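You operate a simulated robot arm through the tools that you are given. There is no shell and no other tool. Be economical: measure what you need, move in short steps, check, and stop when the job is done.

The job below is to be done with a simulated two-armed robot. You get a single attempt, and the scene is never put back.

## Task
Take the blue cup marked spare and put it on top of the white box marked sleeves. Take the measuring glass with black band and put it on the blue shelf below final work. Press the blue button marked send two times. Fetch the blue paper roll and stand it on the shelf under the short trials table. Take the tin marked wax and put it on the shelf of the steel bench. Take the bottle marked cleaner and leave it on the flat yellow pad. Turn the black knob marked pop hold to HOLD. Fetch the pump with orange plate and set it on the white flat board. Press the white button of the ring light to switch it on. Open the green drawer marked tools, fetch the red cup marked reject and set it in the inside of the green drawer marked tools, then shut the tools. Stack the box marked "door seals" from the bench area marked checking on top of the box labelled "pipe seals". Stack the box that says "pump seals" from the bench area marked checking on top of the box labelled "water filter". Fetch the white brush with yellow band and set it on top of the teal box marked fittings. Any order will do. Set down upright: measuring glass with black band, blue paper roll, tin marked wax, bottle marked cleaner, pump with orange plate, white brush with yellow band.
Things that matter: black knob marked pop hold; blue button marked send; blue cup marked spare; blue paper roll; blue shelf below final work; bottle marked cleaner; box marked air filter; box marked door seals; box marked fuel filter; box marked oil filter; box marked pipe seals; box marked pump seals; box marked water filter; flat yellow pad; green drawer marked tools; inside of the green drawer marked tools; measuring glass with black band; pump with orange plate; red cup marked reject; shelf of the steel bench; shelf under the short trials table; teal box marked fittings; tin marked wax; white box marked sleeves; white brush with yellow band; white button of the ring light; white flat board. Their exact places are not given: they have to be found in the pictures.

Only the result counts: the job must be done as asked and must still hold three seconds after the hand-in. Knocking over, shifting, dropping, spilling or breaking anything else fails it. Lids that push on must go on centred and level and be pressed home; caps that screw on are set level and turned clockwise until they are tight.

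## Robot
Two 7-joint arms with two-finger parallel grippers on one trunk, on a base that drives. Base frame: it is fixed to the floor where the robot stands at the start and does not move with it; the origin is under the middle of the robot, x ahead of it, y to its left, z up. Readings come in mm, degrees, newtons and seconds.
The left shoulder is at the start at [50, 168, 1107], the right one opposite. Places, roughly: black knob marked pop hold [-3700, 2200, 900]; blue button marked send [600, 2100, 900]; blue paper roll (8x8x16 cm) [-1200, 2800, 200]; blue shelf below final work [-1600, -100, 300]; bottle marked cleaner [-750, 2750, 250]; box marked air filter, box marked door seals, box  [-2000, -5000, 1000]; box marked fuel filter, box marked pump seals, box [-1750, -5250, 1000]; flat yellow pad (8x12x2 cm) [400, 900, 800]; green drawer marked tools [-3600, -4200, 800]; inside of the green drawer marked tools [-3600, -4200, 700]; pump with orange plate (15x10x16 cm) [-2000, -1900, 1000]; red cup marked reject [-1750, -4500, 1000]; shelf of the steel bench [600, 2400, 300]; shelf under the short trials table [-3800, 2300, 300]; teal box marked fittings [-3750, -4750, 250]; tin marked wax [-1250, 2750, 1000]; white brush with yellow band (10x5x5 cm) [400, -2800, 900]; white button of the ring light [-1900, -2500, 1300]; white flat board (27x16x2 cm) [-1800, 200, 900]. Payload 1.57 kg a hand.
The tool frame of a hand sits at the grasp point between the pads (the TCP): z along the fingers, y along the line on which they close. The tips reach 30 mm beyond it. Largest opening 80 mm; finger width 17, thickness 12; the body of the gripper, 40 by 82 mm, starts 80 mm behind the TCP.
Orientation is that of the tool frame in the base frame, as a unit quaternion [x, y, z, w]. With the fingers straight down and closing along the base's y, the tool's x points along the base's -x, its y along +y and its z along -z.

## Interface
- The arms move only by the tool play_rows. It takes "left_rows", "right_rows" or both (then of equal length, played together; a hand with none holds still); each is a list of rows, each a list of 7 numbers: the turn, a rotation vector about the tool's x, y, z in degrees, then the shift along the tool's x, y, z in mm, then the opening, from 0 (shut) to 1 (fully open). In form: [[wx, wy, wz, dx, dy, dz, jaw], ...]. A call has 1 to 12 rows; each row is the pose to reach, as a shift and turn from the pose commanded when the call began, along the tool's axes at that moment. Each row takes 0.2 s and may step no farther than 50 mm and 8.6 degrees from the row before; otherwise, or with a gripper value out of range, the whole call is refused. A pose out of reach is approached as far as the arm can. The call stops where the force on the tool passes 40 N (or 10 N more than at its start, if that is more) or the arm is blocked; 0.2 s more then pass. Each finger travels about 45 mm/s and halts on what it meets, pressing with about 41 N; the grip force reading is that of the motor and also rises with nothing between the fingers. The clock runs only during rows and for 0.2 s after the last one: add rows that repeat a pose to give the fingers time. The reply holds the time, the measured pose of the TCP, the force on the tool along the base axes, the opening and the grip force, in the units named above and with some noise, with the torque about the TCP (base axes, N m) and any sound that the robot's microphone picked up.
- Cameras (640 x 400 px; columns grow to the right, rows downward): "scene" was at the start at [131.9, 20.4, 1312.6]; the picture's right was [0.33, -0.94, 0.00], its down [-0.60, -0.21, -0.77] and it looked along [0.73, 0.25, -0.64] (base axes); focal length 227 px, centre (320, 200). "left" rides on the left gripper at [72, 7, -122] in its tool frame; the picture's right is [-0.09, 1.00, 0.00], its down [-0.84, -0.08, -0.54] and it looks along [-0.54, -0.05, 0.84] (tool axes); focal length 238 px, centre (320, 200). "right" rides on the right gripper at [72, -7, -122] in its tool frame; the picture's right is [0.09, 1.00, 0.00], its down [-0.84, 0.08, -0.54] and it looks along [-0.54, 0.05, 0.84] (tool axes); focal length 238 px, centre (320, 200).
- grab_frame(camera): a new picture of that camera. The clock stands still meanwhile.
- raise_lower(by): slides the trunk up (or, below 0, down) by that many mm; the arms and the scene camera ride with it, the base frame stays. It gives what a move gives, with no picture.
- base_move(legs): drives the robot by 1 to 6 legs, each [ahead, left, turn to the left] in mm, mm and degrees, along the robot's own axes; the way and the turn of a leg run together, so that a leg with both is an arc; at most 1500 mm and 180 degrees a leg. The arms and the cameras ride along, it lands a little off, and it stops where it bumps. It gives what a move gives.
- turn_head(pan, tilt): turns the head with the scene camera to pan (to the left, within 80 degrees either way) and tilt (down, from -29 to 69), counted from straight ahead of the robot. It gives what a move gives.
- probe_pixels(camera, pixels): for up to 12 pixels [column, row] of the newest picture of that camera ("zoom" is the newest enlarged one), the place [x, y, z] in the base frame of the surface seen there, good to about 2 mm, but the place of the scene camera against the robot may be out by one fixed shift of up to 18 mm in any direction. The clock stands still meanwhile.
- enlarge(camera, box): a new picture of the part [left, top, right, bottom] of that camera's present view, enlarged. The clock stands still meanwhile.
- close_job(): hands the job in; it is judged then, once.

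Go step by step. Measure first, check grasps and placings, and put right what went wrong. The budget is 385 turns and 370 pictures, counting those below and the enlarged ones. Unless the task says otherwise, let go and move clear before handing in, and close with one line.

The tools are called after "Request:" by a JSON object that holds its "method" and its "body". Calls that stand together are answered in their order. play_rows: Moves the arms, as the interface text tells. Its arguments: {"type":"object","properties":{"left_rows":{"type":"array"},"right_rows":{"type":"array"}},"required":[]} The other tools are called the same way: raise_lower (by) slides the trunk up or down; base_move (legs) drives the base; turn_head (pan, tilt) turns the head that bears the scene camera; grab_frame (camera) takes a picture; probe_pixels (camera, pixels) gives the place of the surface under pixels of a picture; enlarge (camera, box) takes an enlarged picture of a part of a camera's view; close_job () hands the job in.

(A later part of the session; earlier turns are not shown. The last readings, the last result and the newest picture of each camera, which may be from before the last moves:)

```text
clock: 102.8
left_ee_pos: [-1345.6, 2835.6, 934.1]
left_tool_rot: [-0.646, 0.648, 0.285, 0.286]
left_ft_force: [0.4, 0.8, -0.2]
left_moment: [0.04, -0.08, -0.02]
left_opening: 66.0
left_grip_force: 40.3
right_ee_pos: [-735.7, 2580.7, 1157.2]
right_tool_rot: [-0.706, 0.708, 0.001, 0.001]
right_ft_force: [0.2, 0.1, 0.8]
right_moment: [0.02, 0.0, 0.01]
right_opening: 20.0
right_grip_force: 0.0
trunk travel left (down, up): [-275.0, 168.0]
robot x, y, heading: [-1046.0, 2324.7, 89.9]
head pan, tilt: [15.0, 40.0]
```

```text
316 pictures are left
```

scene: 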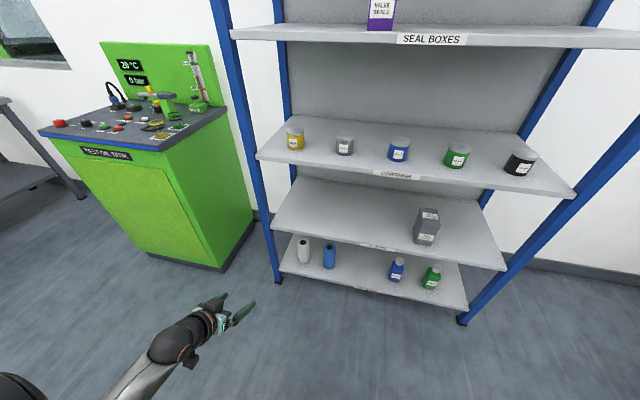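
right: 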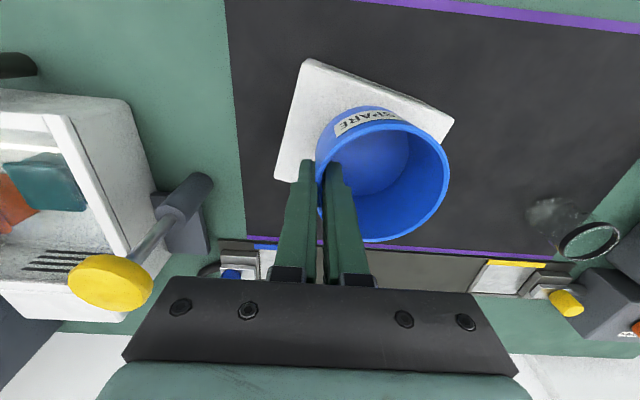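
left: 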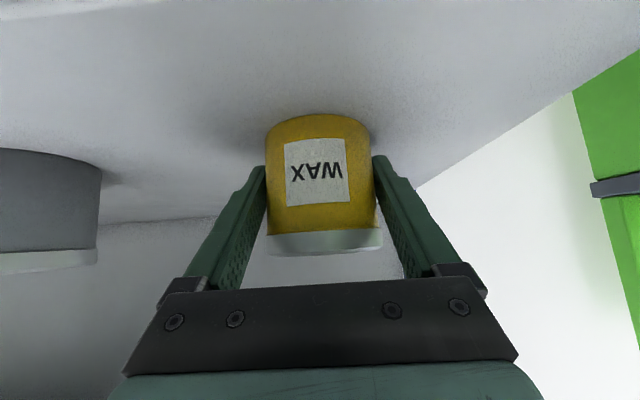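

Gripped (66 mm). Lifting 50 mm and backing the base out 330 mm.

Request:
{"method": "play_rows", "body": {"left_rows": [[0, 0, 0, -15, 0, -13, 0.4], [0, 0, 0, -30, 0, -27, 0.4], [0, 0, 0, -37, 0, -33, 0.4], [0, 0, 0, -37, 0, -33, 0.4]]}}

Request:
{"method": "base_move", "body": {"legs": [[-330, 0, 0]]}}

Request:
{"method": "grab_frame", "body": {"camera": "left"}}

```text
clock: 103.8
left_ee_pos: [-1344.5, 2836.1, 985.4]
left_tool_rot: [-0.646, 0.648, 0.285, 0.286]
left_ft_force: [0.5, -0.4, -0.9]
left_moment: [-0.03, 0.0, -0.02]
left_opening: 65.8
left_grip_force: 41.2
right_ee_pos: [-735.4, 2581.3, 1156.8]
right_tool_rot: [-0.707, 0.708, 0.001, 0.0]
right_ft_force: [-0.2, 0.2, -0.1]
right_moment: [0.0, -0.01, 0.02]
right_opening: 20.0
right_grip_force: 0.0
trunk travel left (down, up): [-275.0, 168.0]
robot x, y, heading: [-1045.0, 2327.4, 89.9]
head pan, tilt: [15.0, 40.0]
```

```text
clock: 106.0
left_ee_pos: [-1345.0, 2506.2, 984.2]
left_tool_rot: [-0.646, 0.648, 0.284, 0.287]
left_ft_force: [0.7, 0.0, -0.5]
left_moment: [-0.01, 0.0, -0.01]
left_opening: 66.1
left_grip_force: 40.6
right_ee_pos: [-735.8, 2250.8, 1158.2]
right_tool_rot: [-0.707, 0.707, 0.001, 0.0]
right_ft_force: [0.2, 0.1, 1.0]
right_moment: [-0.01, -0.01, 0.0]
right_opening: 19.9
right_grip_force: 0.0
trunk travel left (down, up): [-275.0, 168.0]
robot x, y, heading: [-1049.1, 1998.2, 90.0]
head pan, tilt: [15.0, 40.0]
```

```text
315 pictures are left
```

left: 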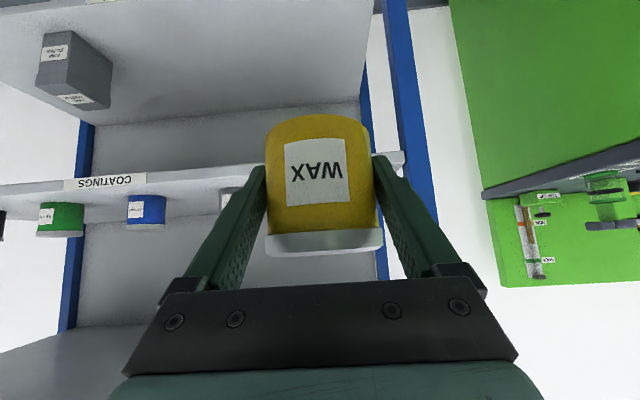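

Tin secure. Lowering the trunk and bringing the right arm into its low posture: back to the side, then down.

Request:
{"method": "raise_lower", "body": {"by": -275}}

Request:
{"method": "play_rows", "body": {"right_rows": [[0, 0, 0, 37, -29, 0, 0.5], [0, 0, 0, 74, -58, 10, 0.7], [0, 0, 0, 110, -88, 30, 1], [0, 0, 0, 110, -88, 78, 1], [0, 0, 0, 110, -88, 126, 1], [0, 0, 0, 110, -88, 174, 1], [0, 0, 0, 110, -88, 222, 1], [0, 0, 0, 110, -88, 270, 1], [0, 0, 0, 110, -88, 318, 1], [0, 0, 0, 110, -88, 366, 1], [0, 0, 0, 110, -88, 414, 1], [0, 0, 0, 110, -88, 460, 1]]}}

```text
clock: 108.8
left_ee_pos: [-1344.4, 2507.2, 708.2]
left_tool_rot: [-0.645, 0.648, 0.285, 0.287]
left_ft_force: [-0.2, 0.7, -1.6]
left_moment: [0.01, 0.02, -0.02]
left_opening: 66.1
left_grip_force: 40.7
right_ee_pos: [-734.8, 2250.8, 882.1]
right_tool_rot: [0.707, -0.707, -0.001, 0.001]
right_ft_force: [0.0, 0.2, -0.5]
right_moment: [0.01, 0.0, -0.03]
right_opening: 20.1
right_grip_force: 0.2
trunk travel left (down, up): [0.0, 443.0]
robot x, y, heading: [-1044.0, 1998.5, 89.6]
head pan, tilt: [15.0, 40.0]
```

```text
refused: row 3 steps farther than a row can; nothing moved
```

Request:
{"method": "play_rows", "body": {"right_rows": [[0, 0, 0, 37, -29, 0, 0.5], [0, 0, 0, 74, -58, 10, 0.7], [0, 0, 0, 110, -88, 20, 1], [0, 0, 0, 110, -88, 68, 1], [0, 0, 0, 110, -88, 116, 1], [0, 0, 0, 110, -88, 164, 1], [0, 0, 0, 110, -88, 212, 1], [0, 0, 0, 110, -88, 260, 1], [0, 0, 0, 110, -88, 308, 1], [0, 0, 0, 110, -88, 356, 1], [0, 0, 0, 110, -88, 404, 1], [0, 0, 0, 110, -88, 452, 1]]}}

Request:
{"method": "turn_head", "body": {"pan": -45, "tilt": 40}}

Request:
{"method": "grab_frame", "body": {"camera": "scene"}}

```text
clock: 111.4
left_ee_pos: [-1345.4, 2507.0, 708.2]
left_tool_rot: [-0.646, 0.648, 0.284, 0.286]
left_ft_force: [0.9, 0.2, -2.0]
left_moment: [-0.05, -0.03, 0.01]
left_opening: 66.0
left_grip_force: 40.8
right_ee_pos: [-645.0, 2140.2, 430.4]
right_tool_rot: [0.707, -0.707, -0.001, 0.0]
right_ft_force: [0.0, 0.4, 0.6]
right_moment: [-0.03, 0.0, -0.01]
right_opening: 80.0
right_grip_force: 0.1
right hand out of reach, approached as far as the arm can: row 1, 2, 3, 4, 5, 6, 7, 8, 9, 10
trunk travel left (down, up): [0.0, 443.0]
robot x, y, heading: [-1041.2, 1995.9, 90.0]
head pan, tilt: [15.0, 40.0]
```

```text
clock: 112.7
left_ee_pos: [-1345.6, 2507.1, 708.8]
left_tool_rot: [-0.645, 0.648, 0.285, 0.287]
left_ft_force: [-0.4, -0.6, -3.3]
left_moment: [-0.03, -0.03, 0.0]
left_opening: 65.9
left_grip_force: 41.4
right_ee_pos: [-645.1, 2140.5, 432.2]
right_tool_rot: [0.707, -0.707, 0.0, -0.001]
right_ft_force: [0.4, -0.7, 0.3]
right_moment: [-0.02, 0.01, 0.05]
right_opening: 80.4
right_grip_force: 0.0
trunk travel left (down, up): [0.0, 443.0]
robot x, y, heading: [-1047.1, 1995.2, 90.0]
head pan, tilt: [-45.0, 40.0]
```

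```text
314 pictures are left
```

scene: 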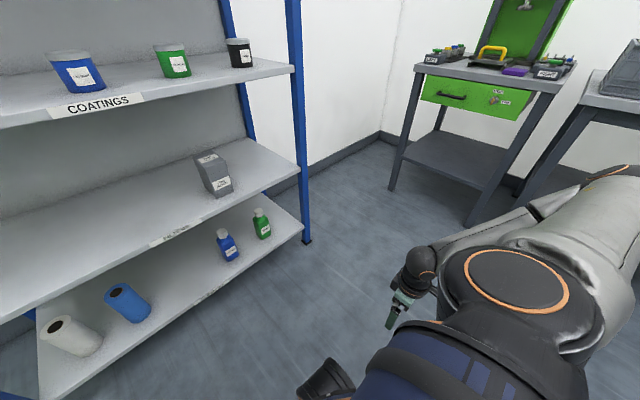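

The right arm is in its low posture. Moving forward and lower, then pitching the hand up.

Request:
{"method": "play_rows", "body": {"right_rows": [[0, 0, 0, -40, 5, 15, 1], [0, 0, 0, -80, 12, 30, 1], [0, 0, 0, -120, 22, 45, 1], [0, 0, 0, -160, 33, 60, 1], [0, 0, 0, -200, 44, 75, 1], [0, 0, 0, -240, 55, 90, 1], [0, 0, 0, -275, 66, 110, 1], [0, 0, 0, -286, 77, 130, 1]]}}

Request:
{"method": "play_rows", "body": {"right_rows": [[0, -8, 0, 0, 0, 0, 1], [0, -16, 0, 0, 0, 0, 1], [0, -24, 0, 0, 0, 0, 1], [0, -32, 0, 0, 0, 0, 1], [0, -40, 0, 0, 0, 0, 1], [0, -48, 0, 0, 0, 0, 1], [0, -48, 0, 0, 0, 0, 1]]}}

Request:
{"method": "grab_frame", "body": {"camera": "right"}}

```text
clock: 114.5
left_ee_pos: [-1345.2, 2505.7, 708.6]
left_tool_rot: [-0.646, 0.647, 0.285, 0.287]
left_ft_force: [0.0, 0.5, -2.5]
left_moment: [-0.01, -0.01, 0.03]
left_opening: 66.1
left_grip_force: 40.9
right_ee_pos: [-721.7, 2428.4, 300.4]
right_tool_rot: [-0.707, 0.707, 0.001, 0.002]
right_ft_force: [0.8, 0.4, 0.7]
right_moment: [0.0, -0.04, 0.01]
right_opening: 79.7
right_grip_force: 0.1
trunk travel left (down, up): [0.0, 443.0]
robot x, y, heading: [-1046.9, 1995.5, 90.0]
head pan, tilt: [-45.0, 40.0]
```

```text
clock: 116.1
left_ee_pos: [-1345.1, 2506.3, 708.1]
left_tool_rot: [-0.646, 0.647, 0.286, 0.287]
left_ft_force: [0.0, 0.5, -2.4]
left_moment: [0.03, 0.02, 0.0]
left_opening: 66.1
left_grip_force: 40.7
right_ee_pos: [-717.3, 2425.7, 299.7]
right_tool_rot: [0.648, -0.644, -0.291, -0.282]
right_ft_force: [0.3, -1.1, 0.2]
right_moment: [0.03, -0.01, -0.01]
right_opening: 79.9
right_grip_force: 0.1
right hand out of reach, approached as far as the arm can: row 4, 5, 6, 7
trunk travel left (down, up): [0.0, 443.0]
robot x, y, heading: [-1045.5, 1993.3, 90.2]
head pan, tilt: [-45.0, 40.0]
```

```text
313 pictures are left
```

right: 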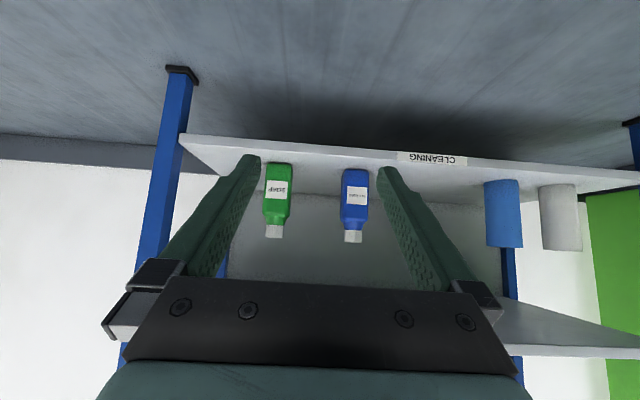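

The right hand is low and pitched 48°. The cleaner bottle shows at (355,205). Probing it.

Request:
{"method": "probe_pixels", "body": {"camera": "right", "pixels": [[355, 200], [343, 200], [367, 200], [355, 172], [354, 240], [354, 226], [277, 200], [355, 160], [503, 215], [505, 245], [488, 215], [519, 215]]}}

Request:
{"method": "enlarge", "body": {"camera": "right", "box": [310, 150, 400, 250]}}

```text
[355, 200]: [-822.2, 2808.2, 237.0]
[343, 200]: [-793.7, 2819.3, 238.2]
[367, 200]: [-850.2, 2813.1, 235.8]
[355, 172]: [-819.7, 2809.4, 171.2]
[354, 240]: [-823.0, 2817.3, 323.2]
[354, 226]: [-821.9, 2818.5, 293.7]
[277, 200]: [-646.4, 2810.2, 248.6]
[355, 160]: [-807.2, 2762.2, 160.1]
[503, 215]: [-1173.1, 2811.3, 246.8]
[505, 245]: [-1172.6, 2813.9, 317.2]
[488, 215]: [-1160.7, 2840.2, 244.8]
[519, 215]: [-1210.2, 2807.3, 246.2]
```

```text
4.00 times, centred on (355, 200) of right
```

zoom: 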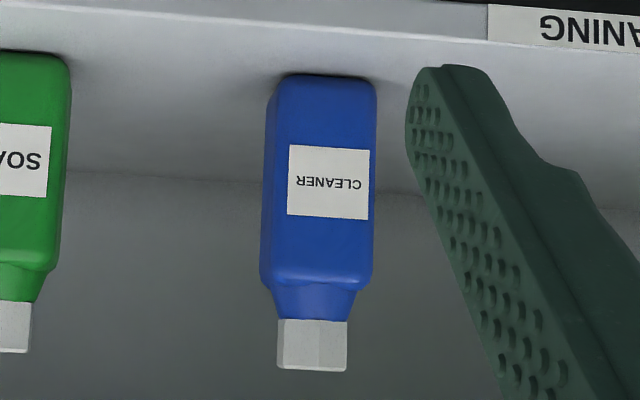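

Bottle centre ≈(-822,2833), body z 161–285. First I'll pull the left hand with the tin back 220 mm so it stays clear of the rack, and strafe the base right 100 mm.

Request:
{"method": "play_rows", "body": {"left_rows": [[0, 0, 0, 27, 0, -30, 0.4], [0, 0, 0, 54, 0, -60, 0.4], [0, 0, 0, 81, 5, -90, 0.4], [0, 0, 0, 108, 10, -120, 0.4], [0, 0, 0, 134, 15, -149, 0.4], [0, 0, 0, 147, 20, -163, 0.4], [0, 0, 0, 147, 20, -163, 0.4]]}}

Request:
{"method": "base_move", "body": {"legs": [[0, -100, 0]]}}

```text
clock: 117.7
left_ee_pos: [-1428.1, 2357.8, 713.2]
left_tool_rot: [-0.646, 0.648, 0.284, 0.287]
left_ft_force: [-0.2, -0.4, -2.8]
left_moment: [0.01, -0.06, -0.02]
left_opening: 66.0
left_grip_force: 41.1
left hand out of reach, approached as far as the arm can: row 3, 4, 5, 6, 7
right_ee_pos: [-714.6, 2426.5, 298.7]
right_tool_rot: [0.647, -0.645, -0.292, -0.283]
right_ft_force: [-0.4, -0.3, 0.6]
right_moment: [0.02, 0.0, 0.01]
right_opening: 80.0
right_grip_force: 0.2
trunk travel left (down, up): [0.0, 443.0]
robot x, y, heading: [-1045.4, 2002.2, 90.0]
head pan, tilt: [-45.0, 40.0]
```

```text
clock: 118.8
left_ee_pos: [-1328.5, 2358.0, 713.9]
left_tool_rot: [-0.645, 0.648, 0.284, 0.288]
left_ft_force: [-0.7, 0.6, -2.6]
left_moment: [-0.04, 0.0, -0.02]
left_opening: 66.1
left_grip_force: 40.6
right_ee_pos: [-615.4, 2426.2, 299.7]
right_tool_rot: [0.646, -0.646, -0.291, -0.283]
right_ft_force: [-0.7, 0.4, -1.0]
right_moment: [0.01, 0.04, -0.01]
right_opening: 79.9
right_grip_force: 0.1
trunk travel left (down, up): [0.0, 443.0]
robot x, y, heading: [-946.4, 1997.3, 89.9]
head pan, tilt: [-45.0, 40.0]
```

I moved the wrong way for the right arm (it needs the bottle more to its right). I'll retract the left hand further back first and look left to see the green cabinet's clearance.

Request:
{"method": "play_rows", "body": {"left_rows": [[0, 0, 0, 27, 8, -30, 0.4], [0, 0, 0, 54, 16, -60, 0.4], [0, 0, 0, 81, 24, -90, 0.4], [0, 0, 0, 81, 24, -90, 0.4]]}}

Request:
{"method": "turn_head", "body": {"pan": 30, "tilt": 35}}

Request:
{"method": "grab_frame", "body": {"camera": "scene"}}

```text
clock: 119.8
left_ee_pos: [-1384.2, 2267.5, 682.2]
left_tool_rot: [-0.645, 0.648, 0.283, 0.288]
left_ft_force: [-0.1, -0.3, -1.8]
left_moment: [0.02, -0.02, 0.03]
left_opening: 66.1
left_grip_force: 41.1
left hand out of reach, approached as far as the arm can: row 1, 2, 3, 4
right_ee_pos: [-614.8, 2426.5, 300.4]
right_tool_rot: [0.646, -0.646, -0.291, -0.284]
right_ft_force: [0.0, 0.5, 0.3]
right_moment: [-0.01, 0.0, -0.02]
right_opening: 80.0
right_grip_force: 0.0
trunk travel left (down, up): [0.0, 443.0]
robot x, y, heading: [-946.9, 1998.2, 89.8]
head pan, tilt: [-45.0, 40.0]
```

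```text
clock: 121.3
left_ee_pos: [-1383.9, 2268.3, 683.9]
left_tool_rot: [-0.645, 0.649, 0.283, 0.287]
left_ft_force: [-0.3, -0.1, -2.2]
left_moment: [-0.03, -0.01, 0.01]
left_opening: 66.0
left_grip_force: 40.6
right_ee_pos: [-614.4, 2425.7, 299.4]
right_tool_rot: [0.646, -0.646, -0.292, -0.284]
right_ft_force: [0.2, -0.7, -0.4]
right_moment: [0.0, 0.04, -0.01]
right_opening: 80.2
right_grip_force: 0.1
trunk travel left (down, up): [0.0, 443.0]
robot x, y, heading: [-943.2, 1995.2, 89.8]
head pan, tilt: [30.0, 35.0]
```

```text
311 pictures are left
```

scene: 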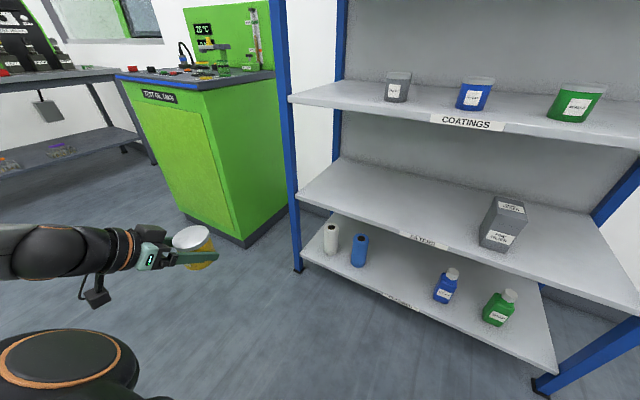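

Request:
{"method": "probe_pixels", "body": {"camera": "scene", "pixels": [[160, 180], [243, 244], [207, 90], [130, 76], [300, 272], [295, 90]]}}

```text
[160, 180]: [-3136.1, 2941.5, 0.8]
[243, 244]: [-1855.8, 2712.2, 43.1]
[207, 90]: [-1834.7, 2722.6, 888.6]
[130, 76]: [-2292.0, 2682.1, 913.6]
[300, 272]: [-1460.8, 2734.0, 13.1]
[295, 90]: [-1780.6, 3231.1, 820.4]
```

The cabinet front is y≈2715 with x≤-1835, so the left hand has room. Strafing left 147 mm, driving ahead 300 mm, then shifting the right hand inward.

Request:
{"method": "base_move", "body": {"legs": [[0, 147, 0], [300, 0, 0]]}}

Request:
{"method": "play_rows", "body": {"right_rows": [[0, 0, 0, 0, 30, 0, 1], [0, 0, 0, 0, 60, 0, 1], [0, 0, 0, 0, 60, 0, 1]]}}

Request:
{"method": "grab_frame", "body": {"camera": "right"}}

```text
clock: 124.3
left_ee_pos: [-1531.6, 2573.0, 684.1]
left_tool_rot: [-0.645, 0.65, 0.282, 0.287]
left_ft_force: [-0.2, 0.0, -2.4]
left_moment: [0.0, -0.01, -0.01]
left_opening: 66.2
left_grip_force: 41.0
right_ee_pos: [-762.9, 2728.0, 300.3]
right_tool_rot: [-0.645, 0.647, 0.291, 0.284]
right_ft_force: [0.5, 0.0, -0.3]
right_moment: [0.0, -0.03, 0.0]
right_opening: 80.1
right_grip_force: 0.1
trunk travel left (down, up): [0.0, 443.0]
robot x, y, heading: [-1092.4, 2300.4, 89.8]
head pan, tilt: [30.0, 35.0]
```

```text
clock: 125.1
left_ee_pos: [-1531.1, 2572.3, 684.1]
left_tool_rot: [-0.644, 0.65, 0.284, 0.288]
left_ft_force: [0.4, -0.4, -0.6]
left_moment: [0.02, -0.02, -0.04]
left_opening: 66.1
left_grip_force: 41.4
right_ee_pos: [-781.5, 2724.1, 295.0]
right_tool_rot: [0.647, -0.645, -0.3, -0.273]
right_ft_force: [0.9, 0.6, 0.6]
right_moment: [0.03, 0.02, 0.04]
right_opening: 80.1
right_grip_force: 0.1
right hand out of reach, approached as far as the arm can: row 1, 2, 3
trunk travel left (down, up): [0.0, 443.0]
robot x, y, heading: [-1090.9, 2294.4, 89.6]
head pan, tilt: [30.0, 35.0]
```

```text
310 pictures are left
```

right: 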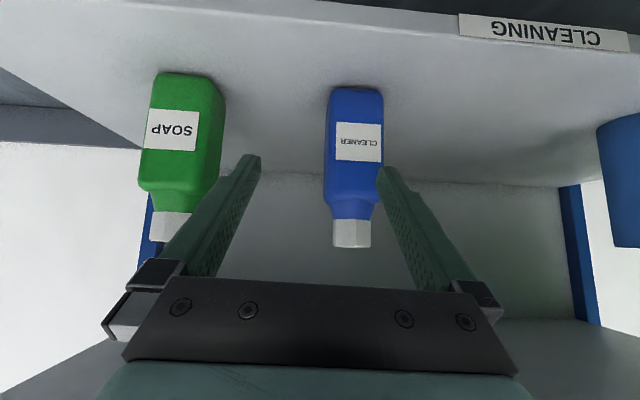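

The bottle is ~40 mm to the left of the finger centre; I'll strafe the base left 40 mm instead, and re-measure.

Request:
{"method": "base_move", "body": {"legs": [[0, 38, 0]]}}

Request:
{"method": "grab_frame", "body": {"camera": "right"}}

Request:
{"method": "probe_pixels", "body": {"camera": "right", "pixels": [[330, 150], [300, 150], [322, 125], [315, 230], [320, 200], [345, 150], [295, 150], [320, 150]]}}

```text
clock: 126.0
left_ee_pos: [-1569.4, 2572.7, 684.0]
left_tool_rot: [-0.644, 0.65, 0.282, 0.288]
left_ft_force: [-0.2, -0.2, -2.3]
left_moment: [0.0, 0.01, 0.01]
left_opening: 66.2
left_grip_force: 41.4
right_ee_pos: [-817.7, 2725.5, 294.8]
right_tool_rot: [0.647, -0.646, -0.299, -0.273]
right_ft_force: [-0.2, 0.3, -0.6]
right_moment: [-0.03, 0.04, 0.03]
right_opening: 80.1
right_grip_force: 0.0
trunk travel left (down, up): [0.0, 443.0]
robot x, y, heading: [-1134.2, 2300.2, 89.4]
head pan, tilt: [30.0, 35.0]
```

```text
309 pictures are left
```

right: 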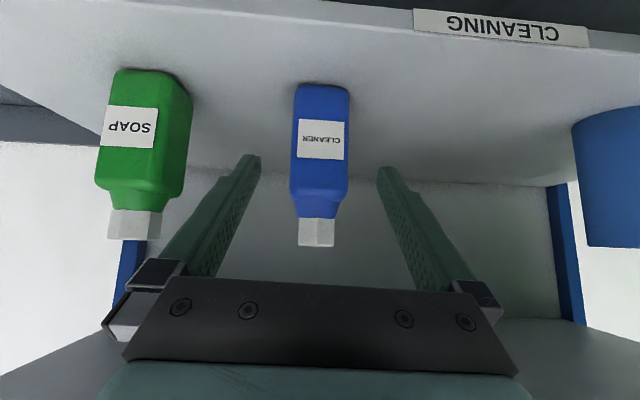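

```text
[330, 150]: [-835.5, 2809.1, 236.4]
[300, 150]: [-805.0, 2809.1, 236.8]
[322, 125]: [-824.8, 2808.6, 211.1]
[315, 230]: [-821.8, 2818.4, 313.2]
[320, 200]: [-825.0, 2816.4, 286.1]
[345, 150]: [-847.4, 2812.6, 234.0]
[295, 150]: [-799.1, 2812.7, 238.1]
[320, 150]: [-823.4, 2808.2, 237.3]
```

Centred at column ~320. Driving 70 mm ahead so the fingers straddle the bottle from above-front, then completing with the arm.

Request:
{"method": "base_move", "body": {"legs": [[70, 4, 0]]}}

Request:
{"method": "play_rows", "body": {"right_rows": [[0, 0, 0, 5, 0, 17, 1], [0, 0, 0, 10, 0, 35, 1], [0, 0, 0, 16, 0, 52, 1], [0, 0, 0, 21, 0, 70, 1], [0, 0, 0, 21, 0, 70, 1]]}}

Request:
{"method": "grab_frame", "body": {"camera": "right"}}

```text
clock: 127.0
left_ee_pos: [-1574.1, 2643.4, 684.4]
left_tool_rot: [-0.644, 0.65, 0.283, 0.288]
left_ft_force: [0.4, 0.5, -1.5]
left_moment: [-0.01, -0.02, 0.02]
left_opening: 66.2
left_grip_force: 40.6
right_ee_pos: [-821.6, 2794.4, 295.0]
right_tool_rot: [0.647, -0.646, -0.3, -0.274]
right_ft_force: [0.0, 0.4, -0.5]
right_moment: [0.01, 0.01, 0.01]
right_opening: 80.1
right_grip_force: 0.0
trunk travel left (down, up): [0.0, 443.0]
robot x, y, heading: [-1135.1, 2370.2, 89.5]
head pan, tilt: [30.0, 35.0]
```

```text
clock: 128.2
left_ee_pos: [-1572.9, 2642.7, 684.5]
left_tool_rot: [-0.644, 0.65, 0.283, 0.288]
left_ft_force: [0.5, -0.3, -1.4]
left_moment: [-0.05, 0.01, -0.01]
left_opening: 65.7
left_grip_force: 40.5
right_ee_pos: [-823.2, 2832.2, 229.8]
right_tool_rot: [0.647, -0.646, -0.3, -0.274]
right_ft_force: [0.2, 0.3, 0.4]
right_moment: [0.0, -0.02, 0.01]
right_opening: 80.2
right_grip_force: 0.1
trunk travel left (down, up): [0.0, 443.0]
robot x, y, heading: [-1135.9, 2371.4, 89.7]
head pan, tilt: [30.0, 35.0]
```

```text
308 pictures are left
```

right: 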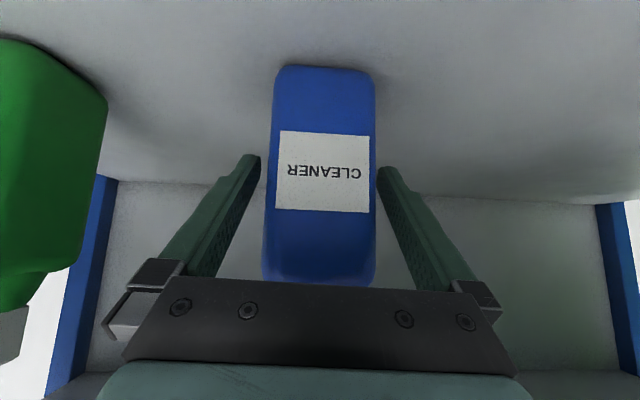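

Bottle is between the fingers. Closing and lifting 40 mm.

Request:
{"method": "play_rows", "body": {"right_rows": [[0, 0, 0, 0, 0, 0, 0.8], [0, 0, 0, 0, 0, 0, 0.6], [0, 0, 0, 0, 0, 0, 0.4], [0, 0, 0, 0, 0, 0, 0.3], [0, 0, 0, 0, 0, 0, 0.3], [0, 0, 0, -15, 0, -13, 0.3], [0, 0, 0, -30, 0, -27, 0.3], [0, 0, 0, -30, 0, -27, 0.3]]}}

Request:
{"method": "grab_frame", "body": {"camera": "right"}}

```text
clock: 130.0
left_ee_pos: [-1572.6, 2644.2, 683.9]
left_tool_rot: [-0.644, 0.65, 0.283, 0.288]
left_ft_force: [0.4, -1.3, -1.7]
left_moment: [-0.02, -0.01, 0.01]
left_opening: 66.2
left_grip_force: 40.5
right_ee_pos: [-823.8, 2830.3, 271.1]
right_tool_rot: [0.647, -0.646, -0.3, -0.273]
right_ft_force: [0.4, -0.3, -3.1]
right_moment: [-0.01, -0.03, 0.01]
right_opening: 60.4
right_grip_force: 41.4
trunk travel left (down, up): [0.0, 443.0]
robot x, y, heading: [-1136.1, 2370.3, 89.7]
head pan, tilt: [30.0, 35.0]
```

```text
307 pictures are left
```

right: 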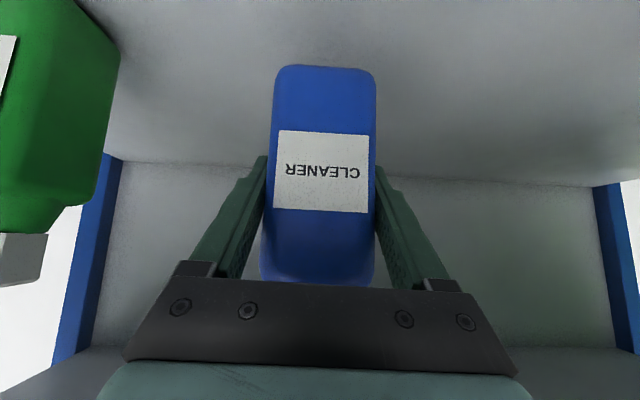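

Bottle held (60 mm grip). Backing out and turning right to face the steel bench.

Request:
{"method": "base_move", "body": {"legs": [[-500, 0, 0], [0, 0, -90]]}}

Request:
{"method": "turn_head", "body": {"pan": 0, "tilt": 15}}

Request:
{"method": "grab_frame", "body": {"camera": "scene"}}

```text
clock: 136.8
left_ee_pos: [-865.5, 2310.7, 684.0]
left_tool_rot: [0.003, 0.915, -0.003, 0.404]
left_ft_force: [0.1, 0.7, -1.9]
left_moment: [0.01, 0.02, -0.02]
left_opening: 65.8
left_grip_force: 41.0
right_ee_pos: [-675.5, 1561.3, 271.0]
right_tool_rot: [-0.002, 0.914, 0.02, 0.405]
right_ft_force: [-0.3, 0.1, -3.0]
right_moment: [-0.03, 0.04, 0.03]
right_opening: 59.9
right_grip_force: 41.0
trunk travel left (down, up): [0.0, 443.0]
robot x, y, heading: [-1136.7, 1871.6, 0.0]
head pan, tilt: [30.0, 35.0]
```

```text
clock: 137.7
left_ee_pos: [-865.8, 2310.6, 684.1]
left_tool_rot: [0.003, 0.915, -0.003, 0.403]
left_ft_force: [-1.1, 0.4, -1.4]
left_moment: [0.02, 0.0, 0.01]
left_opening: 65.5
left_grip_force: 40.7
right_ee_pos: [-673.9, 1561.0, 270.8]
right_tool_rot: [-0.003, 0.914, 0.019, 0.405]
right_ft_force: [0.9, -0.6, -3.5]
right_moment: [0.03, -0.01, 0.0]
right_opening: 60.0
right_grip_force: 40.7
trunk travel left (down, up): [0.0, 443.0]
robot x, y, heading: [-1136.2, 1872.7, -0.5]
head pan, tilt: [0.0, 15.0]
```

```text
306 pictures are left
```

scene: 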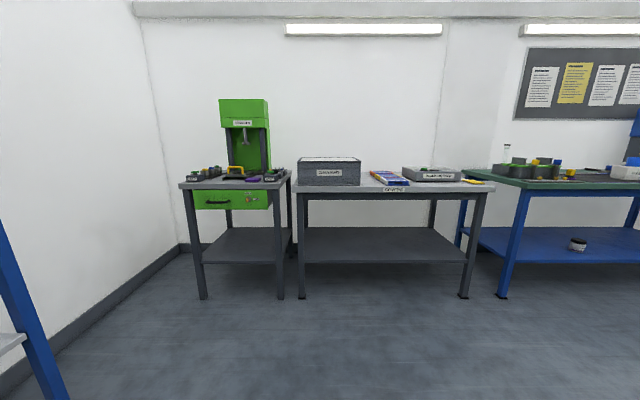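

Request:
{"method": "enlarge", "body": {"camera": "scene", "box": [170, 90, 310, 300]}}

Request:
{"method": "enlarge", "body": {"camera": "scene", "box": [290, 140, 510, 300]}}

Request:
{"method": "probe_pixels", "body": {"camera": "scene", "pixels": [[240, 250], [205, 262], [280, 262], [185, 184], [285, 184], [195, 297], [281, 298], [380, 250], [300, 192], [480, 192], [470, 182], [225, 235]]}}

```text
1.90 times, centred on (240, 195) of scene
```

zoom: 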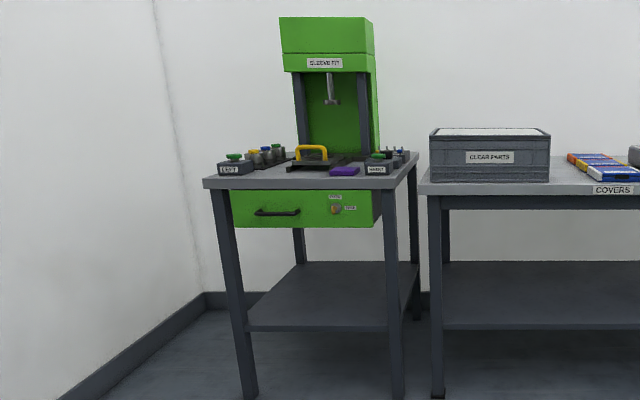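

```text
2.50 times, centred on (400, 220) of scene
```

zoom: 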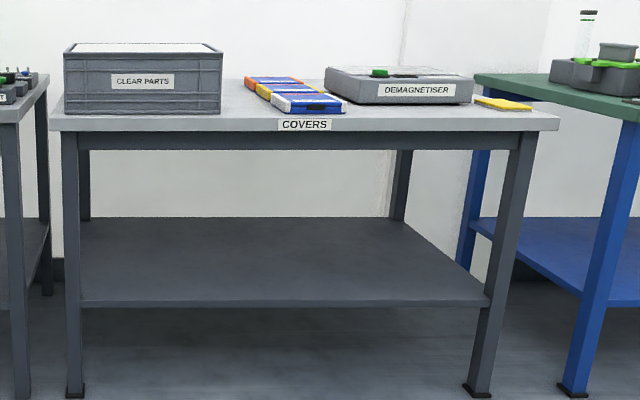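

```text
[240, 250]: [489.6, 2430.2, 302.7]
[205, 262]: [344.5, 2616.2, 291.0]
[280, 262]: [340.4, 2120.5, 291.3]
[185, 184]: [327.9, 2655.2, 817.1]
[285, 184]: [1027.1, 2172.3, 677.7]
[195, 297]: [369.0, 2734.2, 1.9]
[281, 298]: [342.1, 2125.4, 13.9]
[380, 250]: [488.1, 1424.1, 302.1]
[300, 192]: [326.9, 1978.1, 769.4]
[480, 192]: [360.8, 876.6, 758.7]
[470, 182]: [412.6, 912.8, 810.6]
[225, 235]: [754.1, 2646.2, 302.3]
```

The steel bench (with the green press) has its shelf at z≈302, y 2140–2630, front edge x≈345. The yellow pad lies at (412,905). I'll do the bottle first: raise the trunk, drive toward the pad, and lift the right hand there in the open.

Request:
{"method": "raise_lower", "body": {"by": 275}}

Request:
{"method": "base_move", "body": {"legs": [[800, -650, 0]]}}

Request:
{"method": "play_rows", "body": {"right_rows": [[0, 0, 0, -34, 0, -31, 0.3], [0, 0, 0, -68, 0, -61, 0.3], [0, 0, 0, -102, 0, -92, 0.3], [0, 0, 0, -137, 0, -123, 0.3], [0, 0, 0, -171, 0, -154, 0.3], [0, 0, 0, -205, 0, -185, 0.3], [0, 0, 0, -239, 0, -215, 0.3], [0, 0, 0, -273, 0, -246, 0.3], [0, 0, 0, -300, 0, -270, 0.3], [0, 0, 0, -300, 0, -270, 0.3]]}}

Request:
{"method": "turn_head", "body": {"pan": -25, "tilt": 35}}

Request:
{"method": "grab_frame", "body": {"camera": "scene"}}

```text
clock: 140.5
left_ee_pos: [-865.0, 2310.1, 958.9]
left_tool_rot: [0.003, 0.915, -0.003, 0.404]
left_ft_force: [-0.3, -0.3, -2.2]
left_moment: [-0.03, 0.03, 0.0]
left_opening: 66.0
left_grip_force: 40.3
right_ee_pos: [-675.2, 1560.1, 545.6]
right_tool_rot: [-0.004, 0.915, 0.02, 0.404]
right_ft_force: [0.7, 0.6, -3.1]
right_moment: [0.0, 0.02, 0.02]
right_opening: 59.6
right_grip_force: 41.1
trunk travel left (down, up): [-275.0, 168.0]
robot x, y, heading: [-1137.8, 1872.5, -0.3]
head pan, tilt: [0.0, 15.0]
```

```text
clock: 143.0
left_ee_pos: [-619.6, 2142.1, 959.0]
left_tool_rot: [0.001, 0.915, -0.002, 0.404]
left_ft_force: [-0.2, 0.4, -1.8]
left_moment: [0.01, -0.01, -0.02]
left_opening: 65.9
left_grip_force: 40.7
right_ee_pos: [-426.5, 1394.7, 546.5]
right_tool_rot: [-0.004, 0.914, 0.022, 0.406]
right_ft_force: [0.0, -0.2, -3.1]
right_moment: [-0.03, 0.04, -0.03]
right_opening: 60.0
right_grip_force: 40.7
trunk travel left (down, up): [-275.0, 168.0]
robot x, y, heading: [-890.9, 1702.8, -0.3]
head pan, tilt: [0.0, 15.0]
stopped in leg 1: the robot was blocked; the commanded pose is now the measured one
```

```text
clock: 145.2
left_ee_pos: [-619.2, 2140.8, 958.8]
left_tool_rot: [0.001, 0.915, -0.002, 0.404]
left_ft_force: [-0.1, -0.8, -2.0]
left_moment: [0.01, 0.0, 0.02]
left_opening: 65.6
left_grip_force: 40.9
right_ee_pos: [-426.9, 1376.1, 952.1]
right_tool_rot: [-0.004, 0.913, 0.022, 0.407]
right_ft_force: [-0.2, -0.6, -2.8]
right_moment: [0.01, 0.04, -0.02]
right_opening: 59.7
right_grip_force: 41.3
trunk travel left (down, up): [-275.0, 168.0]
robot x, y, heading: [-887.2, 1701.7, -0.1]
head pan, tilt: [0.0, 15.0]
```

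```text
clock: 146.1
left_ee_pos: [-619.4, 2141.2, 959.4]
left_tool_rot: [0.001, 0.915, -0.002, 0.404]
left_ft_force: [0.5, 1.3, -2.2]
left_moment: [0.04, 0.01, -0.04]
left_opening: 66.1
left_grip_force: 40.7
right_ee_pos: [-426.6, 1377.4, 951.2]
right_tool_rot: [-0.004, 0.913, 0.022, 0.407]
right_ft_force: [-0.9, 0.2, -3.2]
right_moment: [-0.02, 0.06, -0.01]
right_opening: 60.0
right_grip_force: 41.2
trunk travel left (down, up): [-275.0, 168.0]
robot x, y, heading: [-889.2, 1703.9, -0.2]
head pan, tilt: [-25.0, 35.0]
```

```text
303 pictures are left
```

scene: 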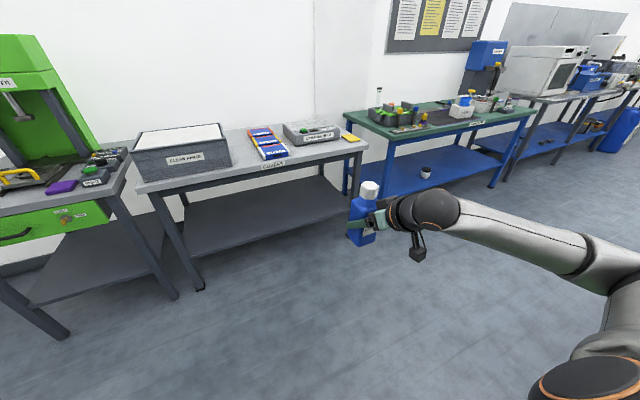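

The base was blocked at (-890,1703); probably the right elbow met something. I'll look right to see.

Request:
{"method": "turn_head", "body": {"pan": -80, "tilt": 40}}

Request:
{"method": "grab_frame", "body": {"camera": "scene"}}

```text
clock: 147.3
left_ee_pos: [-620.6, 2142.2, 959.3]
left_tool_rot: [0.0, 0.915, -0.001, 0.404]
left_ft_force: [-0.1, 0.2, -2.1]
left_moment: [-0.01, 0.0, -0.02]
left_opening: 65.9
left_grip_force: 40.4
right_ee_pos: [-425.6, 1377.2, 951.2]
right_tool_rot: [-0.004, 0.913, 0.022, 0.407]
right_ft_force: [-0.1, -0.2, -2.9]
right_moment: [-0.05, 0.05, -0.01]
right_opening: 60.0
right_grip_force: 40.6
trunk travel left (down, up): [-275.0, 168.0]
robot x, y, heading: [-889.5, 1701.2, -0.2]
head pan, tilt: [-80.0, 40.0]
```

```text
302 pictures are left
```

scene: 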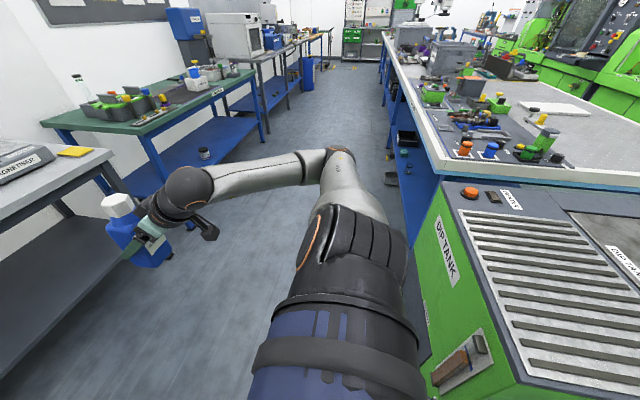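

The robot is right beside the dip tank machine, which blocked it. I'll step left away, go ahead, and only then go right.

Request:
{"method": "base_move", "body": {"legs": [[0, 60, 0], [480, 0, 0], [0, -540, 0]]}}

Request:
{"method": "turn_head", "body": {"pan": -30, "tilt": 40}}

Request:
{"method": "grab_frame", "body": {"camera": "scene"}}

Request:
{"method": "grab_frame", "body": {"camera": "right"}}

```text
clock: 153.4
left_ee_pos: [-132.8, 1665.0, 958.5]
left_tool_rot: [0.005, 0.915, -0.003, 0.403]
left_ft_force: [0.1, 0.0, -1.5]
left_moment: [0.0, 0.02, 0.01]
left_opening: 65.8
left_grip_force: 40.9
right_ee_pos: [53.6, 900.5, 950.8]
right_tool_rot: [0.0, 0.913, 0.021, 0.407]
right_ft_force: [0.2, 0.8, -4.7]
right_moment: [0.02, 0.03, 0.02]
right_opening: 59.8
right_grip_force: 41.1
trunk travel left (down, up): [-275.0, 168.0]
robot x, y, heading: [-408.1, 1225.6, -0.5]
head pan, tilt: [-80.0, 40.0]
```

```text
clock: 154.6
left_ee_pos: [-132.6, 1665.8, 958.6]
left_tool_rot: [0.005, 0.915, -0.003, 0.403]
left_ft_force: [-0.9, -0.3, -1.6]
left_moment: [0.0, 0.0, 0.0]
left_opening: 66.0
left_grip_force: 40.3
right_ee_pos: [53.3, 900.5, 951.9]
right_tool_rot: [0.001, 0.913, 0.02, 0.407]
right_ft_force: [-0.6, 0.5, -3.5]
right_moment: [-0.05, 0.0, -0.02]
right_opening: 59.9
right_grip_force: 40.6
trunk travel left (down, up): [-275.0, 168.0]
robot x, y, heading: [-407.6, 1228.2, -0.5]
head pan, tilt: [-30.0, 40.0]
```

```text
301 pictures are left
```

scene: 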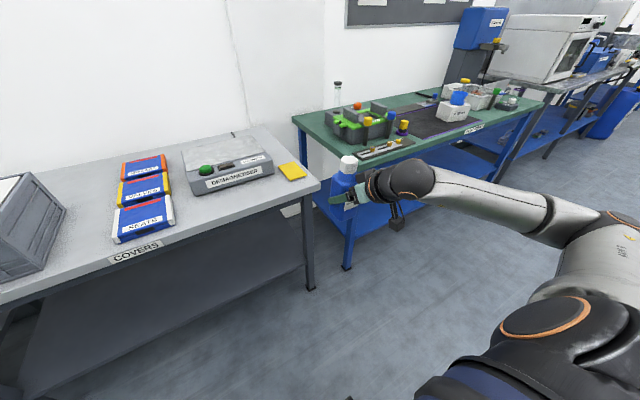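

```text
300 pictures are left
```

right: 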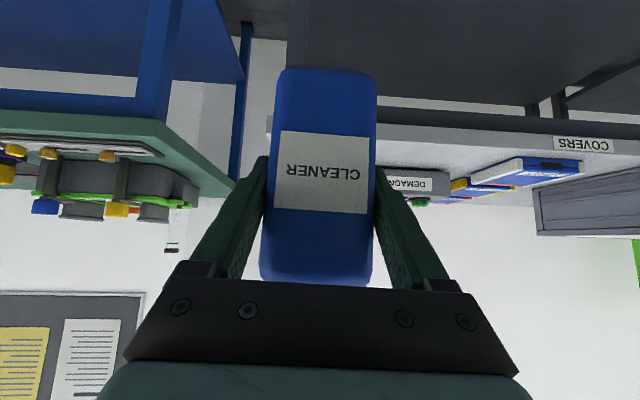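

Probing the yellow pad's corners in the scene picture.

Request:
{"method": "enlarge", "body": {"camera": "scene", "box": [260, 150, 340, 200]}}

```text
8.00 times, centred on (300, 175) of scene
```

zoom: 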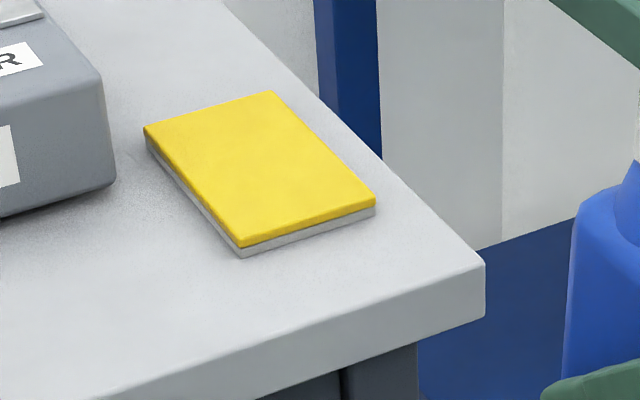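

Request:
{"method": "probe_pixels", "body": {"camera": "zoom", "pixels": [[148, 130], [270, 95], [370, 198], [241, 243], [258, 168], [478, 265], [105, 170], [110, 80], [300, 300]]}}

```text
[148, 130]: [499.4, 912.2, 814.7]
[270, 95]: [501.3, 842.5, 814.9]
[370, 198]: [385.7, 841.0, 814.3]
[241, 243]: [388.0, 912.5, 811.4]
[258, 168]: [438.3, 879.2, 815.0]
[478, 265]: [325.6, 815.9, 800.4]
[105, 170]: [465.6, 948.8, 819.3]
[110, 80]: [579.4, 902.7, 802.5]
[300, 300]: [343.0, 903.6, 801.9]
```

I'll calibrate the scene offset now by probing the held bottle, whose axis is at the right TCP (53,900).

Request:
{"method": "enlarge", "body": {"camera": "scene", "box": [310, 140, 390, 220]}}

```text
5.00 times, centred on (350, 180) of scene
```

zoom: 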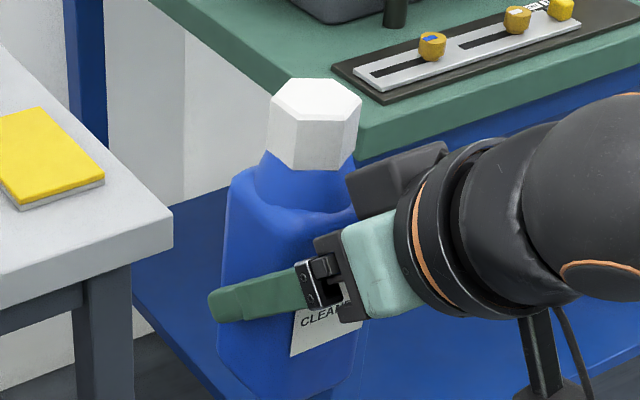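

Request:
{"method": "probe_pixels", "body": {"camera": "zoom", "pixels": [[318, 97], [272, 100], [358, 95], [325, 82], [318, 112], [245, 300], [290, 280]]}}

```text
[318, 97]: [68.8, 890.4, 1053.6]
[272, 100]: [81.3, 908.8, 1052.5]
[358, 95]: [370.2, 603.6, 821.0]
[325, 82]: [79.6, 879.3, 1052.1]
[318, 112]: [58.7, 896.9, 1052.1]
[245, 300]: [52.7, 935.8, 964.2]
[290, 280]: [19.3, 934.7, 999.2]
```

Scene offset is about (+11,-9,+2), so the true pad centre is ≈(432,886), top z≈813. Driving the bottle over it (its base is at z≈882, clear of everything).

Request:
{"method": "base_move", "body": {"legs": [[0, 0, 0.5], [374, -14, 0]]}}

Request:
{"method": "grab_frame", "body": {"camera": "scene"}}

Request:
{"method": "grab_frame", "body": {"camera": "right"}}

```text
clock: 157.3
left_ee_pos: [229.5, 1652.1, 959.1]
left_tool_rot: [0.003, 0.915, -0.002, 0.403]
left_ft_force: [0.2, 0.2, -1.7]
left_moment: [0.0, -0.02, 0.02]
left_opening: 65.9
left_grip_force: 40.5
right_ee_pos: [418.2, 886.1, 951.4]
right_tool_rot: [0.0, 0.913, 0.02, 0.407]
right_ft_force: [-0.5, -0.2, -3.3]
right_moment: [0.02, 0.04, 0.02]
right_opening: 59.7
right_grip_force: 41.0
trunk travel left (down, up): [-275.0, 168.0]
robot x, y, heading: [-42.6, 1215.9, -0.1]
head pan, tilt: [-30.0, 40.0]
```

```text
297 pictures are left
```

scene: 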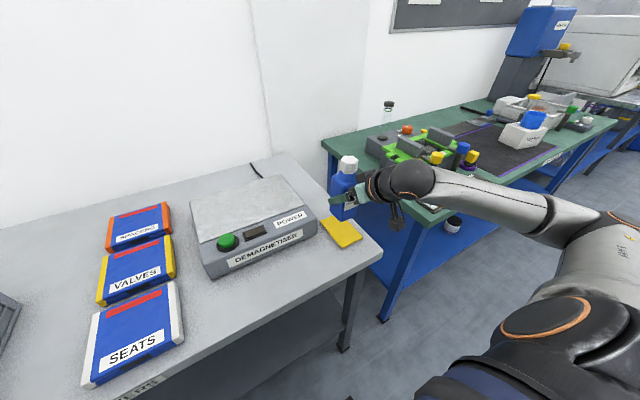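

```text
296 pictures are left
```

right: 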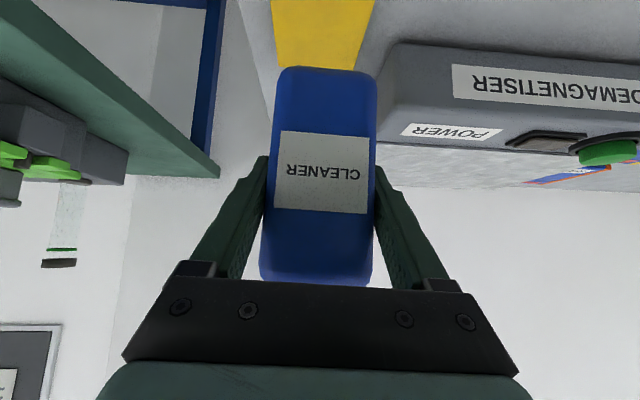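

The pad appears at the top (columns 272–375), laterally matching the bottle. Probing it with the right camera to fix the exact centre.

Request:
{"method": "probe_pixels", "body": {"camera": "right", "pixels": [[322, 30], [280, 30], [274, 20], [365, 30], [371, 20], [320, 5], [285, 60], [360, 60], [385, 90]]}}

```text
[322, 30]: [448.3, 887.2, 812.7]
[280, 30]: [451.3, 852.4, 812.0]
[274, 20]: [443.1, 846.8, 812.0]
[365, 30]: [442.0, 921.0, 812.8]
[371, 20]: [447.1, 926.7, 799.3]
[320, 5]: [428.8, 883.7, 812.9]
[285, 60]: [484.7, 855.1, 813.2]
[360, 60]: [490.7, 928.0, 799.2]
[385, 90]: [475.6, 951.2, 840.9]
```

Pad confirmed: y 847–921, centre (432,885), top 813. Moving forward 11 mm and lowering 62 mm.

Request:
{"method": "play_rows", "body": {"right_rows": [[0, 0, 0, -7, 0, 8, 0.3], [0, 0, 0, 8, 0, 22, 0.3], [0, 0, 0, 23, 0, 36, 0.3], [0, 0, 0, 39, 0, 50, 0.3], [0, 0, 0, 39, 0, 50, 0.3]]}}

```text
clock: 158.5
left_ee_pos: [229.1, 1651.7, 959.0]
left_tool_rot: [0.003, 0.915, -0.003, 0.404]
left_ft_force: [-0.2, 0.5, -2.1]
left_moment: [0.01, 0.03, 0.04]
left_opening: 66.2
left_grip_force: 41.2
right_ee_pos: [429.7, 889.0, 889.2]
right_tool_rot: [-0.001, 0.913, 0.021, 0.407]
right_ft_force: [-0.2, -0.1, -2.8]
right_moment: [0.0, 0.02, 0.03]
right_opening: 59.8
right_grip_force: 41.2
trunk travel left (down, up): [-275.0, 168.0]
robot x, y, heading: [-41.7, 1214.1, -0.5]
head pan, tilt: [-30.0, 40.0]
```

Request:
{"method": "play_rows", "body": {"right_rows": [[0, 0, 0, 1.5, -2, 1.3, 0.3], [0, 0, 0, 3, -3, 2.7, 0.3], [0, 0, 0, 4.4, -3, 4, 0.3], [0, 0, 0, 5.2, -3, 4.7, 0.3], [0, 0, 0, 5.9, -3, 5.3, 0.3]]}}

```text
clock: 159.7
left_ee_pos: [229.3, 1651.0, 960.0]
left_tool_rot: [0.004, 0.914, -0.004, 0.405]
left_ft_force: [-0.7, 0.7, -2.1]
left_moment: [-0.01, 0.01, -0.02]
left_opening: 65.9
left_grip_force: 40.9
right_ee_pos: [429.4, 887.6, 883.6]
right_tool_rot: [-0.002, 0.912, 0.019, 0.41]
right_ft_force: [-2.4, -1.1, 13.3]
right_moment: [-0.57, 0.6, -0.06]
right_opening: 59.8
right_grip_force: 41.4
trunk travel left (down, up): [-275.0, 168.0]
robot x, y, heading: [-45.7, 1212.2, -0.4]
head pan, tilt: [-30.0, 40.0]
```

Contact felt (13 N). Opening and drawing the hand back along its axis.

Request:
{"method": "play_rows", "body": {"right_rows": [[0, 0, 0, 0, 0, 0, 0.6], [0, 0, 0, 0, 0, 0, 0.8], [0, 0, 0, 0, 0, 0, 1], [0, 0, 0, 0, 0, 0, 1], [0, 0, 0, 0, 0, 0, 1], [0, 0, 0, 0, 0, -35, 1], [0, 0, 0, 0, 0, -75, 1], [0, 0, 0, 0, 0, -120, 1], [0, 0, 0, 0, 0, -150, 1]]}}

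Request:
{"method": "grab_frame", "body": {"camera": "right"}}

Request:
{"method": "grab_frame", "body": {"camera": "scene"}}

```text
clock: 161.7
left_ee_pos: [229.4, 1651.4, 959.5]
left_tool_rot: [0.002, 0.915, -0.002, 0.404]
left_ft_force: [-0.3, 0.6, -1.7]
left_moment: [-0.01, -0.01, 0.0]
left_opening: 65.7
left_grip_force: 41.7
right_ee_pos: [338.4, 864.3, 985.9]
right_tool_rot: [-0.002, 0.914, 0.022, 0.406]
right_ft_force: [0.7, -0.2, -0.1]
right_moment: [0.03, 0.02, -0.01]
right_opening: 80.1
right_grip_force: 0.0
right hand out of reach, approached as far as the arm can: row 8, 9
trunk travel left (down, up): [-275.0, 168.0]
robot x, y, heading: [-48.0, 1213.5, -0.4]
head pan, tilt: [-30.0, 40.0]
```

```text
295 pictures are left
```

right: 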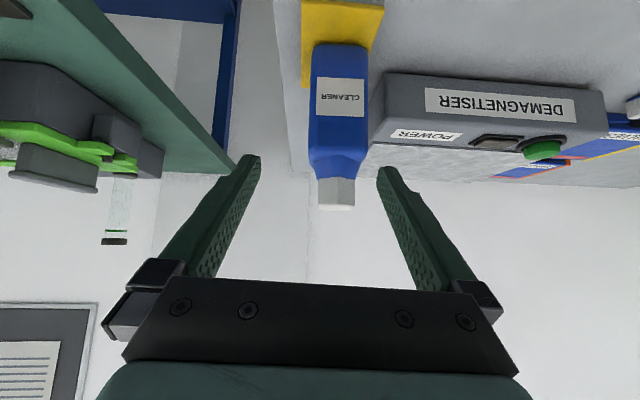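

```text
294 pictures are left
```

scene: 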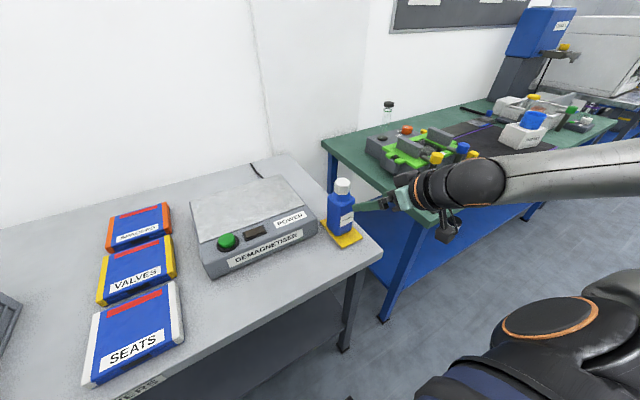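

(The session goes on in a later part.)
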